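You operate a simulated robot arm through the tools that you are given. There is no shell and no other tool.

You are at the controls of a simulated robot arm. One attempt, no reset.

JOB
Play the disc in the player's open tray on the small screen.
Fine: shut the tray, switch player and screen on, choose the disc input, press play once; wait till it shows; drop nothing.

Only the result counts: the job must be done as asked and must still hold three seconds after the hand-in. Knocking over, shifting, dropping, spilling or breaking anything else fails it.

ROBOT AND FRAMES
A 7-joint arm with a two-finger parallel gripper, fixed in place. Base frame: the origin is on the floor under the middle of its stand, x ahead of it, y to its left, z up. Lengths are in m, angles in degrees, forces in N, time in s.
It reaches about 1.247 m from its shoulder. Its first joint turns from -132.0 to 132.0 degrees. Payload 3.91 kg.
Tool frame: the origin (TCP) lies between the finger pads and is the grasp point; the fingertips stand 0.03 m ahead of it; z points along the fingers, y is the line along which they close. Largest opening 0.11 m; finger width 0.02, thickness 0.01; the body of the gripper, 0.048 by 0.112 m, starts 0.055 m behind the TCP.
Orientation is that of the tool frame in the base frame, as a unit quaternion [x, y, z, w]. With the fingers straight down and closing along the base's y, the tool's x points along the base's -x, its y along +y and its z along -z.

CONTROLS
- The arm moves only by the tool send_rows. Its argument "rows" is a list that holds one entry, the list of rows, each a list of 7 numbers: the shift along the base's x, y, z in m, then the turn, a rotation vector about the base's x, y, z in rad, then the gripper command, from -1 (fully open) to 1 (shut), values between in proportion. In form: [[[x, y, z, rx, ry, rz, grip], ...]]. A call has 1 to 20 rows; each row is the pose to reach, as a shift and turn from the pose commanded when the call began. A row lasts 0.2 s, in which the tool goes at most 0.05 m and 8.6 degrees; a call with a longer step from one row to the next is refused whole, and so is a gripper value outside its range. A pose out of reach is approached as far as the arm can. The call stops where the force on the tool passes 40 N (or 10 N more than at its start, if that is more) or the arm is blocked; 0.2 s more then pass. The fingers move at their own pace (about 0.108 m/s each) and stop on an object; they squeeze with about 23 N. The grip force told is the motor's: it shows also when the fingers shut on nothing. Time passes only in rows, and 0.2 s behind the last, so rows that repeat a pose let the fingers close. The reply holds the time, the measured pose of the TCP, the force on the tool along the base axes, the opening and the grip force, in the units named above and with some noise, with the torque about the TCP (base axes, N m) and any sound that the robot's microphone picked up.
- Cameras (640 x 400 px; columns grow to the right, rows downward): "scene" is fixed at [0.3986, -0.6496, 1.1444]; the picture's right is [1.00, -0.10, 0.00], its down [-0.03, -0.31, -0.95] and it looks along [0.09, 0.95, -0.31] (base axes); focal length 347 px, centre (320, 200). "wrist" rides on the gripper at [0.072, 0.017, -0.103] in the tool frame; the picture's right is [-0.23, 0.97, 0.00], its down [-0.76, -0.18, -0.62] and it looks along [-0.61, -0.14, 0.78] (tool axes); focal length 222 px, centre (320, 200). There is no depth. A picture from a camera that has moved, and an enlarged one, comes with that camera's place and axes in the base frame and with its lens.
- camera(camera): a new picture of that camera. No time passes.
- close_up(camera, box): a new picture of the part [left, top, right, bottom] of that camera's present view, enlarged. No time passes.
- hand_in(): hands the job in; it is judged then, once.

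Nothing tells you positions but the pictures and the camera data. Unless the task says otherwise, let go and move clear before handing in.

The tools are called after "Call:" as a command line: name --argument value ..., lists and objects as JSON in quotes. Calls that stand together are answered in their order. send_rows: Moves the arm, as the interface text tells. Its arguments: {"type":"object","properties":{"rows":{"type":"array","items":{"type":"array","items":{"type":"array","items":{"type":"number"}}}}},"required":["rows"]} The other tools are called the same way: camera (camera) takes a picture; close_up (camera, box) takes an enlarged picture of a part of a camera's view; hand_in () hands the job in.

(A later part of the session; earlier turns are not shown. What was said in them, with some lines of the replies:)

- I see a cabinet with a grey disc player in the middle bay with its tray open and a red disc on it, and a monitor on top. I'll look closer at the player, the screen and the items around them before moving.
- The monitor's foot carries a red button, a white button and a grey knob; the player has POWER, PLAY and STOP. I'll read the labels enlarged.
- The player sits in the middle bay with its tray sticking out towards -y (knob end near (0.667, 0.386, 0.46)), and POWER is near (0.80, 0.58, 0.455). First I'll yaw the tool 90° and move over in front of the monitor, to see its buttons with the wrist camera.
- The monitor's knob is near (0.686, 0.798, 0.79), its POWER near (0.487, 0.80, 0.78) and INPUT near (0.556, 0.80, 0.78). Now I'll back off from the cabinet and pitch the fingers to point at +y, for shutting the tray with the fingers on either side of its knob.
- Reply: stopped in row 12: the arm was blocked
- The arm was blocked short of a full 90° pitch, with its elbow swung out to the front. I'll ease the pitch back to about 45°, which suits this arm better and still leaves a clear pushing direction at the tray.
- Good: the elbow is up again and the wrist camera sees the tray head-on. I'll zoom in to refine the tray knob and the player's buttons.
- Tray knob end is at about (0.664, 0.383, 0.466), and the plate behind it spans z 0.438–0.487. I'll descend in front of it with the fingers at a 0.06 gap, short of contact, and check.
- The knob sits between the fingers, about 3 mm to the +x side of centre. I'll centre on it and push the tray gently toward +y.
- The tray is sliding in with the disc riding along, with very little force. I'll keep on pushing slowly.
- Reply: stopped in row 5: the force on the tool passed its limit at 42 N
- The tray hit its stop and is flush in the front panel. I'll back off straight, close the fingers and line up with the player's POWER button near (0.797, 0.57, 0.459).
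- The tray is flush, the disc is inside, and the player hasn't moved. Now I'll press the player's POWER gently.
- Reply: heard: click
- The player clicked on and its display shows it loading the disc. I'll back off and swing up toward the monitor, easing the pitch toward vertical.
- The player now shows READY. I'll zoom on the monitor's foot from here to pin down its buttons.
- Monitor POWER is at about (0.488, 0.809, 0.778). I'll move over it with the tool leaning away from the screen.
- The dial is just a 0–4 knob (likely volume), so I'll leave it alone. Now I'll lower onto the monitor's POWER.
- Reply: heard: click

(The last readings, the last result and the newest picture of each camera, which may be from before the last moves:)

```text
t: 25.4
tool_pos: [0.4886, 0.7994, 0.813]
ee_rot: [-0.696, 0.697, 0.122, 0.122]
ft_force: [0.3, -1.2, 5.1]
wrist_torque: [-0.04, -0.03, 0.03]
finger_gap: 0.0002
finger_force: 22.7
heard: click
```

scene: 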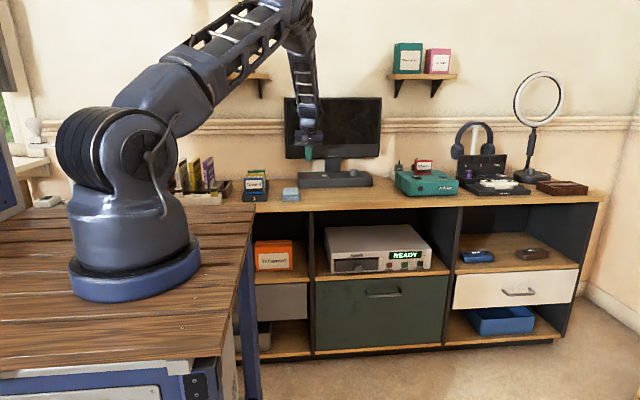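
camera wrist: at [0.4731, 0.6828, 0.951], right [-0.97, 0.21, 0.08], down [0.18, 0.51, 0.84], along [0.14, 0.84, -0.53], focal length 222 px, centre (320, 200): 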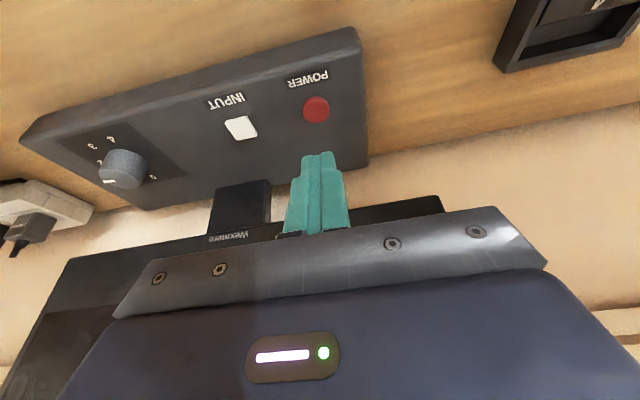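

Click heard. I'll lift off and check the screen.

Call:
send_rows --rows '[[[0, 0, 0.015, 0, 0, 0, 1], [0, -0.01, 0.04, 0, 0, 0, 1]]]'

Call:
camera --camera "scene"

Call:
close_up --camera "scene" --box '[270, 85, 400, 200]'

```text
t: 26.0
tool_pos: [0.4891, 0.7883, 0.8515]
ee_rot: [-0.696, 0.698, 0.121, 0.12]
ft_force: [0.3, -0.3, -0.5]
wrist_torque: [0.03, -0.01, 0.0]
finger_gap: 0.0
finger_force: 23.1
```

```text
taken
```

scene: 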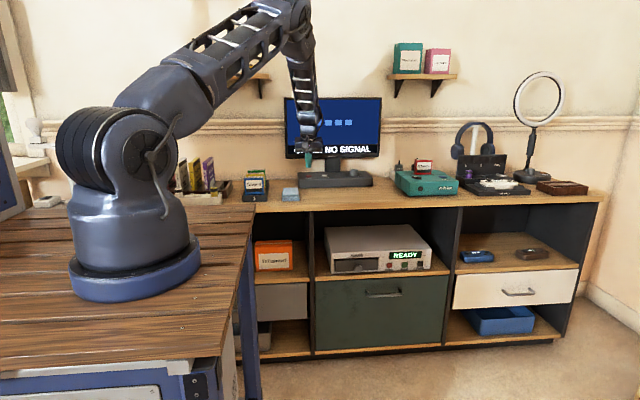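

```text
3.48 times, centred on (335, 142) of scene
camera zoom: at [0.3986, -0.6496, 1.1444], right [1.0, -0.1, 0.0], down [-0.03, -0.31, -0.95], along [0.09, 0.95, -0.31], focal length 1208 px, centre (268, 400)
```

zoom: 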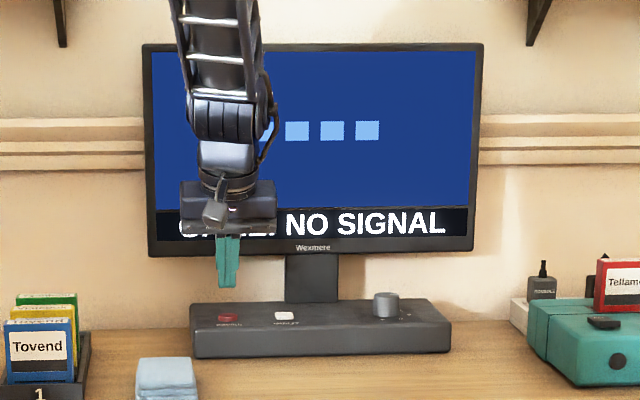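

The screen is on and shows "GAME: NO SIGNAL". Next I move above INPUT, near (0.561, 0.808, 0.777).

Call:
send_rows --rows '[[[0.025, 0.003, 0, 0, 0, 0, 1], [0.05, 0.006, 0, 0, 0, 0, 1], [0.071, 0.01, -0.01, 0, 0, 0, 1], [0.071, 0.01, -0.027, 0, 0, 0, 1]]]'

Call:
close_up --camera "wrist" --box '[200, 70, 440, 220]'

Call:
close_up --camera "scene" --box '[280, 85, 390, 195]'

```text
t: 27.0
tool_pos: [0.5595, 0.7989, 0.8258]
ee_rot: [-0.696, 0.697, 0.122, 0.122]
ft_force: [0.0, 0.3, -0.6]
wrist_torque: [0.02, 0.01, 0.04]
finger_gap: 0.0001
finger_force: 23.2
```

```text
2.67 times, centred on (320, 145) of wrist
camera zoom: at [0.5432, 0.6957, 0.8977], right [-0.97, 0.21, 0.08], down [0.18, 0.51, 0.84], along [0.14, 0.84, -0.53], focal length 592 px, centre (320, 347)
```

zoom: 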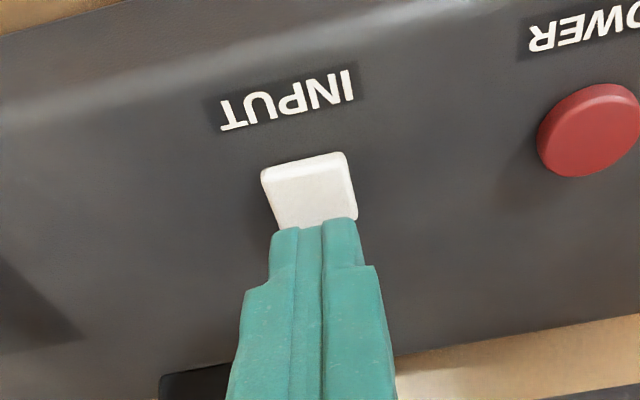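

```text
3.64 times, centred on (335, 140) of scene
camera zoom: at [0.3986, -0.6496, 1.1444], right [1.0, -0.1, 0.0], down [-0.03, -0.31, -0.95], along [0.09, 0.95, -0.31], focal length 1263 px, centre (266, 418)
```

zoom: 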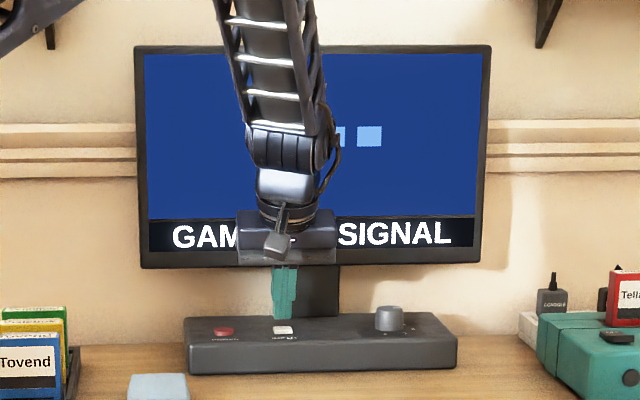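

Aligned over INPUT. I'll press down slowly.

Call:
send_rows --rows '[[[0, 0, -0.004, 0, 0, 0, 1], [0, 0, -0.008, 0, 0, 0, 1], [0, 0, -0.012, 0, 0, 0, 1]]]'

Call:
close_up --camera "scene" --box '[280, 85, 390, 195]'

```text
t: 27.8
tool_pos: [0.5601, 0.7984, 0.8148]
ee_rot: [-0.696, 0.697, 0.121, 0.122]
ft_force: [0.1, -1.0, 2.3]
wrist_torque: [0.0, -0.01, 0.02]
finger_gap: 0.0001
finger_force: 22.6
heard: click
```

```text
3.64 times, centred on (335, 140) of scene
camera zoom: at [0.3986, -0.6496, 1.1444], right [1.0, -0.1, 0.0], down [-0.03, -0.31, -0.95], along [0.09, 0.95, -0.31], focal length 1263 px, centre (266, 418)
```

zoom: 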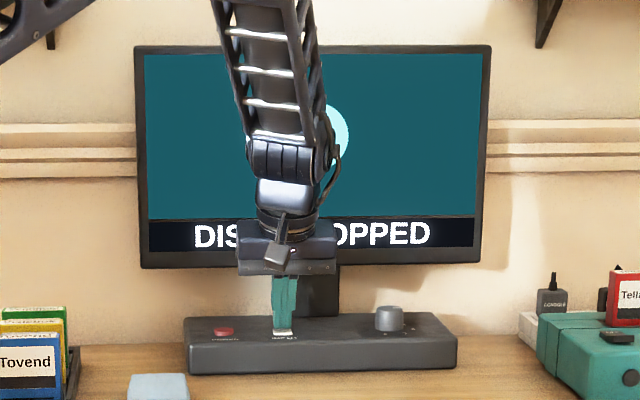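

The screen now shows "DISC: STOPPED" — the right input. I'll lift off INPUT and go back toward the player by the same route.

Call:
send_rows --rows '[[[0, 0, 0.02, 0, 0, 0, 1], [0, -0.02, 0.05, 0, 0, 0, 1], [0, -0.055, 0.075, 0, 0, 0, 1], [0, -0.095, 0.095, 0, 0, 0, 1], [0, -0.135, 0.11, 0, 0, 0, 1], [0, -0.175, 0.12, 0, 0, 0, 1], [0, -0.215, 0.13, 0, 0, 0, 1], [0, -0.255, 0.135, 0, 0, 0, 1], [0, -0.295, 0.14, 0, 0, 0, 1], [0, -0.335, 0.145, 0, 0, 0, 1], [-0.005, -0.37, 0.15, 0, 0, 0, 1], [-0.01, -0.397, 0.155, 0, 0, 0, 1]]]'

Call:
close_up --camera "scene" --box '[280, 85, 390, 195]'

Call:
camera --camera "scene"

```text
t: 30.4
tool_pos: [0.5483, 0.4026, 0.9688]
ee_rot: [0.697, -0.697, -0.122, -0.121]
ft_force: [-0.1, 1.0, 1.0]
wrist_torque: [0.02, -0.02, 0.0]
finger_gap: 0.0
finger_force: 22.9
```

```text
3.64 times, centred on (335, 140) of scene
camera zoom: at [0.3986, -0.6496, 1.1444], right [1.0, -0.1, 0.0], down [-0.03, -0.31, -0.95], along [0.09, 0.95, -0.31], focal length 1263 px, centre (266, 418)
```

zoom: 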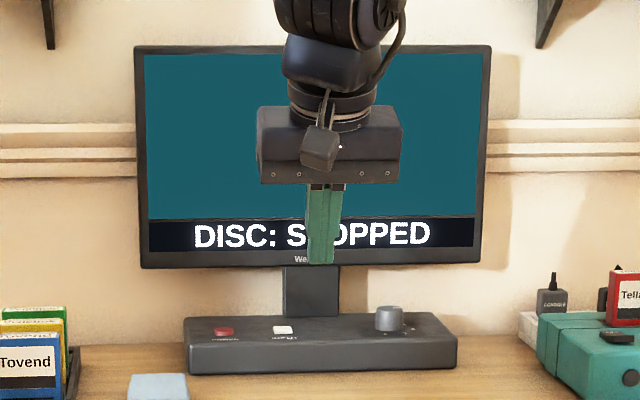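

```text
taken
```

scene: 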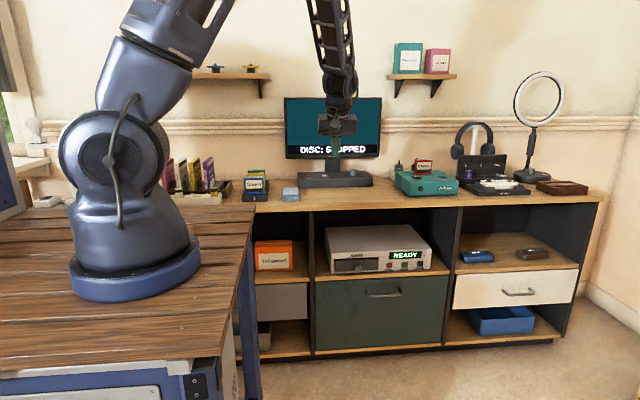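

Call:
send_rows --rows '[[[0.015, -0.005, -0.035, 0.02, 0, 0, 1], [0.032, -0.01, -0.07, 0.05, 0, 0, 1], [0.05, -0.015, -0.105, 0.09, 0, 0, 1], [0.07, -0.02, -0.14, 0.13, 0, 0, 1], [0.09, -0.025, -0.175, 0.17, 0, 0, 1], [0.112, -0.028, -0.21, 0.21, 0, 0, 1], [0.135, -0.028, -0.245, 0.25, 0, 0, 1], [0.158, -0.028, -0.28, 0.29, 0, 0, 1], [0.181, -0.028, -0.315, 0.33, 0, 0, 1], [0.205, -0.028, -0.35, 0.37, 0, 0, 1], [0.23, -0.025, -0.385, 0.41, 0, 0, 1], [0.255, -0.02, -0.42, 0.436, 0, 0, 1], [0.28, -0.01, -0.455, 0.436, 0, 0, 1], [0.305, 0.0, -0.48, 0.436, 0, 0, 1], [0.312, 0.02, -0.493, 0.436, 0, 0, 1]]]'

Call:
camera --camera "scene"

Call:
camera --camera "wrist"

```text
t: 33.6
tool_pos: [0.8626, 0.4217, 0.4757]
ee_rot: [-0.654, 0.654, 0.269, 0.269]
ft_force: [-1.1, 0.3, -0.3]
wrist_torque: [-0.01, 0.02, 0.04]
finger_gap: 0.0
finger_force: 22.3
```

```text
taken
```

scene: 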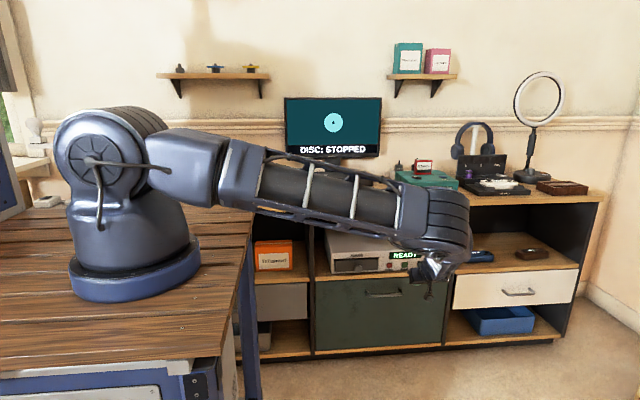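

```text
taken
camera wrist: at [0.8458, 0.2976, 0.4969], right [-0.97, 0.16, 0.16], down [0.18, 0.1, 0.98], along [0.14, 0.98, -0.13], focal length 222 px, centre (320, 200)
```

wrist: 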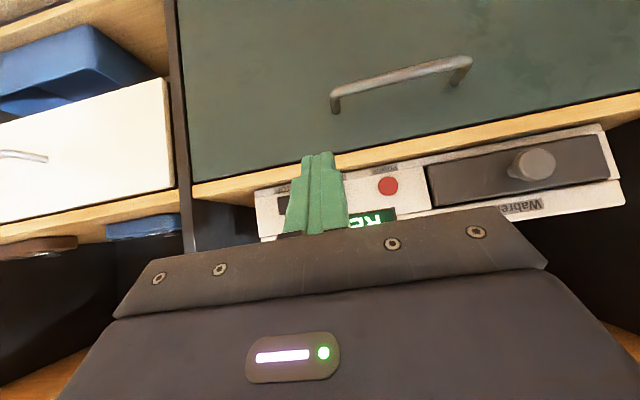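

Call:
send_rows --rows '[[[0, 0.03, -0.001, 0, 0, 0, 1], [0, 0.06, -0.001, 0, 0, 0, 1], [0, 0.085, -0.001, 0, 0, 0, 1], [0, 0.1, -0.001, 0, 0, 0, 1]]]'

Call:
camera --camera "scene"

Call:
close_up --camera "wrist" --box '[150, 110, 430, 280]'

```text
t: 34.6
tool_pos: [0.8623, 0.5218, 0.4763]
ee_rot: [0.654, -0.654, -0.269, -0.268]
ft_force: [-0.2, -0.7, 0.9]
wrist_torque: [-0.02, -0.02, -0.01]
finger_gap: 0.0
finger_force: 22.7
```

```text
taken
```

scene: 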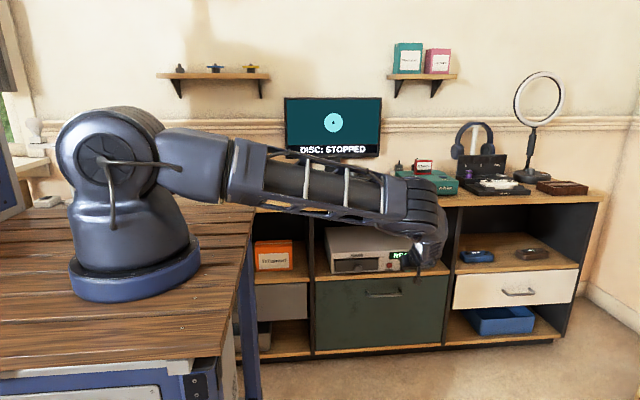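

```text
2.29 times, centred on (290, 195) of wrist
camera zoom: at [0.8451, 0.3983, 0.4967], right [-0.97, 0.16, 0.16], down [0.18, 0.1, 0.98], along [0.14, 0.98, -0.13], focal length 508 px, centre (389, 211)
```

zoom: 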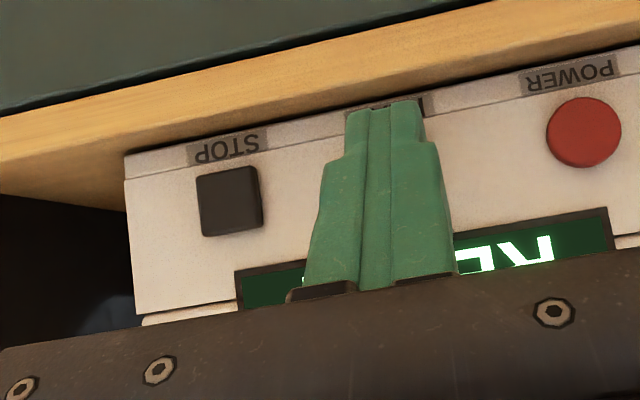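

The fingertip is centred on PLAY (its label peeks out on both sides). Pressing once, slowly.

Call:
send_rows --rows '[[[0.001, 0.012, -0.002, 0, 0, 0, 1], [0.001, 0.02, -0.002, 0, 0, 0, 1], [0.001, 0.024, -0.002, 0, 0, 0, 1], [0.001, 0.027, -0.002, 0, 0, 0, 1], [0.001, 0.03, -0.002, 0, 0, 0, 1]]]'

Call:
camera --camera "scene"

Call:
close_up --camera "wrist" --box '[150, 110, 430, 280]'

```text
t: 35.8
tool_pos: [0.8627, 0.55, 0.473]
ee_rot: [-0.653, 0.655, 0.268, 0.269]
ft_force: [-1.5, -11.6, 1.1]
wrist_torque: [-0.11, 0.08, 0.05]
finger_gap: 0.0003
finger_force: 23.1
heard: click
```

```text
taken
```

scene: 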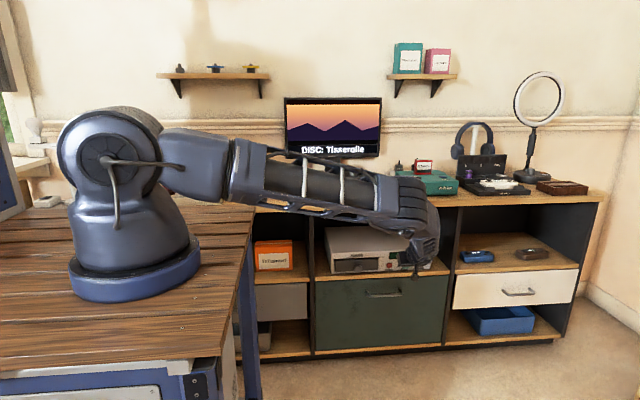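

```text
2.29 times, centred on (290, 195) of wrist
camera zoom: at [0.8464, 0.4266, 0.4945], right [-0.97, 0.16, 0.16], down [0.18, 0.1, 0.98], along [0.14, 0.98, -0.13], focal length 508 px, centre (389, 211)
```

zoom: 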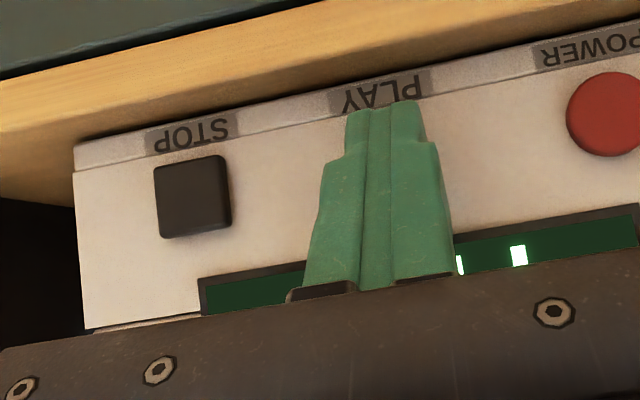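

The screen now shows "DISC: Tisserolle" — the disc is playing after a single click. I'll back straight off, move clear, and check that the picture holds.

Call:
send_rows --rows '[[[0, -0.03, 0, 0, 0, 0, 1], [0, -0.07, 0, 0, 0, 0, 1], [0, -0.11, 0.01, 0, 0, 0, 1], [-0.01, -0.14, 0.035, 0, 0, 0, 1], [-0.025, -0.16, 0.07, 0, 0, 0, 1], [-0.05, -0.17, 0.105, -0.03, 0, 0, 1], [-0.075, -0.175, 0.14, -0.07, 0, 0, 1], [-0.1, -0.175, 0.175, -0.11, 0, 0, 1], [-0.125, -0.175, 0.21, -0.15, 0, 0, 1], [-0.15, -0.175, 0.245, -0.2, 0, 0, 1], [-0.175, -0.175, 0.28, -0.25, 0, 0, 1], [-0.2, -0.17, 0.315, -0.3, 0, 0, 1], [-0.225, -0.16, 0.35, -0.35, 0, 0, 1], [-0.25, -0.15, 0.385, -0.4, 0, 0, 1], [-0.275, -0.15, 0.42, -0.436, 0, 0, 1], [-0.3, -0.15, 0.455, -0.436, 0, 0, 1], [-0.315, -0.15, 0.495, -0.436, 0, 0, 1], [-0.315, -0.18, 0.52, -0.436, 0, 0, 1], [-0.315, -0.21, 0.55, -0.436, 0, 0, 1]]]'

Call:
camera --camera "scene"

Call:
close_up --camera "scene" --box '[270, 85, 400, 200]'

Call:
close_up --camera "scene" --box '[310, 215, 450, 302]'

```text
t: 39.8
tool_pos: [0.5478, 0.3395, 1.0239]
ee_rot: [-0.697, 0.697, 0.122, 0.12]
ft_force: [0.4, -0.8, -1.0]
wrist_torque: [-0.02, 0.0, 0.04]
finger_gap: 0.0001
finger_force: 23.1
```

```text
taken
```

scene: 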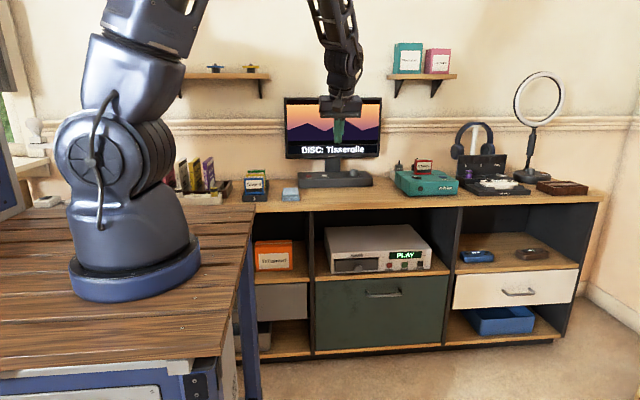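

```text
3.48 times, centred on (335, 142) of scene
camera zoom: at [0.3986, -0.6496, 1.1444], right [1.0, -0.1, 0.0], down [-0.03, -0.31, -0.95], along [0.09, 0.95, -0.31], focal length 1208 px, centre (268, 400)
```

zoom: 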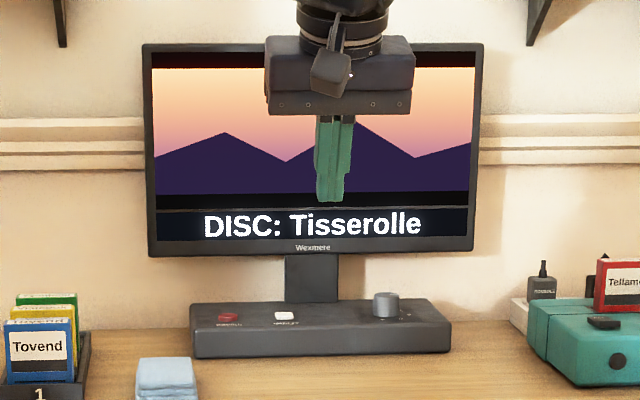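

```text
4.57 times, centred on (380, 258) of scene
camera zoom: at [0.3986, -0.6496, 1.1444], right [1.0, -0.1, 0.0], down [-0.03, -0.31, -0.95], along [0.09, 0.95, -0.31], focal length 1588 px, centre (46, -67)
```

zoom: 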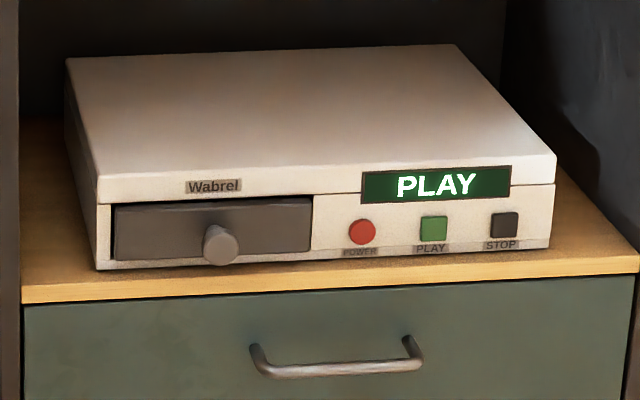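

The player shows PLAY, the screen shows the disc's picture labelled "DISC: Tisserolle" four seconds after the press, and nothing else has moved. The arm is clear, so I'm handing in.

Call:
hand_in

```text
The job is handed in.
```

The disc is playing. The tray is shut, the player's display reads PLAY, and the small screen shows the disc's picture with the caption "DISC: Tisserolle".

I switched on the player and then the screen, and pressed INPUT once to go from GAME to DISC. After that I pressed PLAY once. The picture was still showing four seconds after the press, just before I handed in.

Nothing was dropped, and I saw nothing out of place in the last camera view. The player and screen matched their earlier pictures. The arm was clear of the player and the screen when I handed in.
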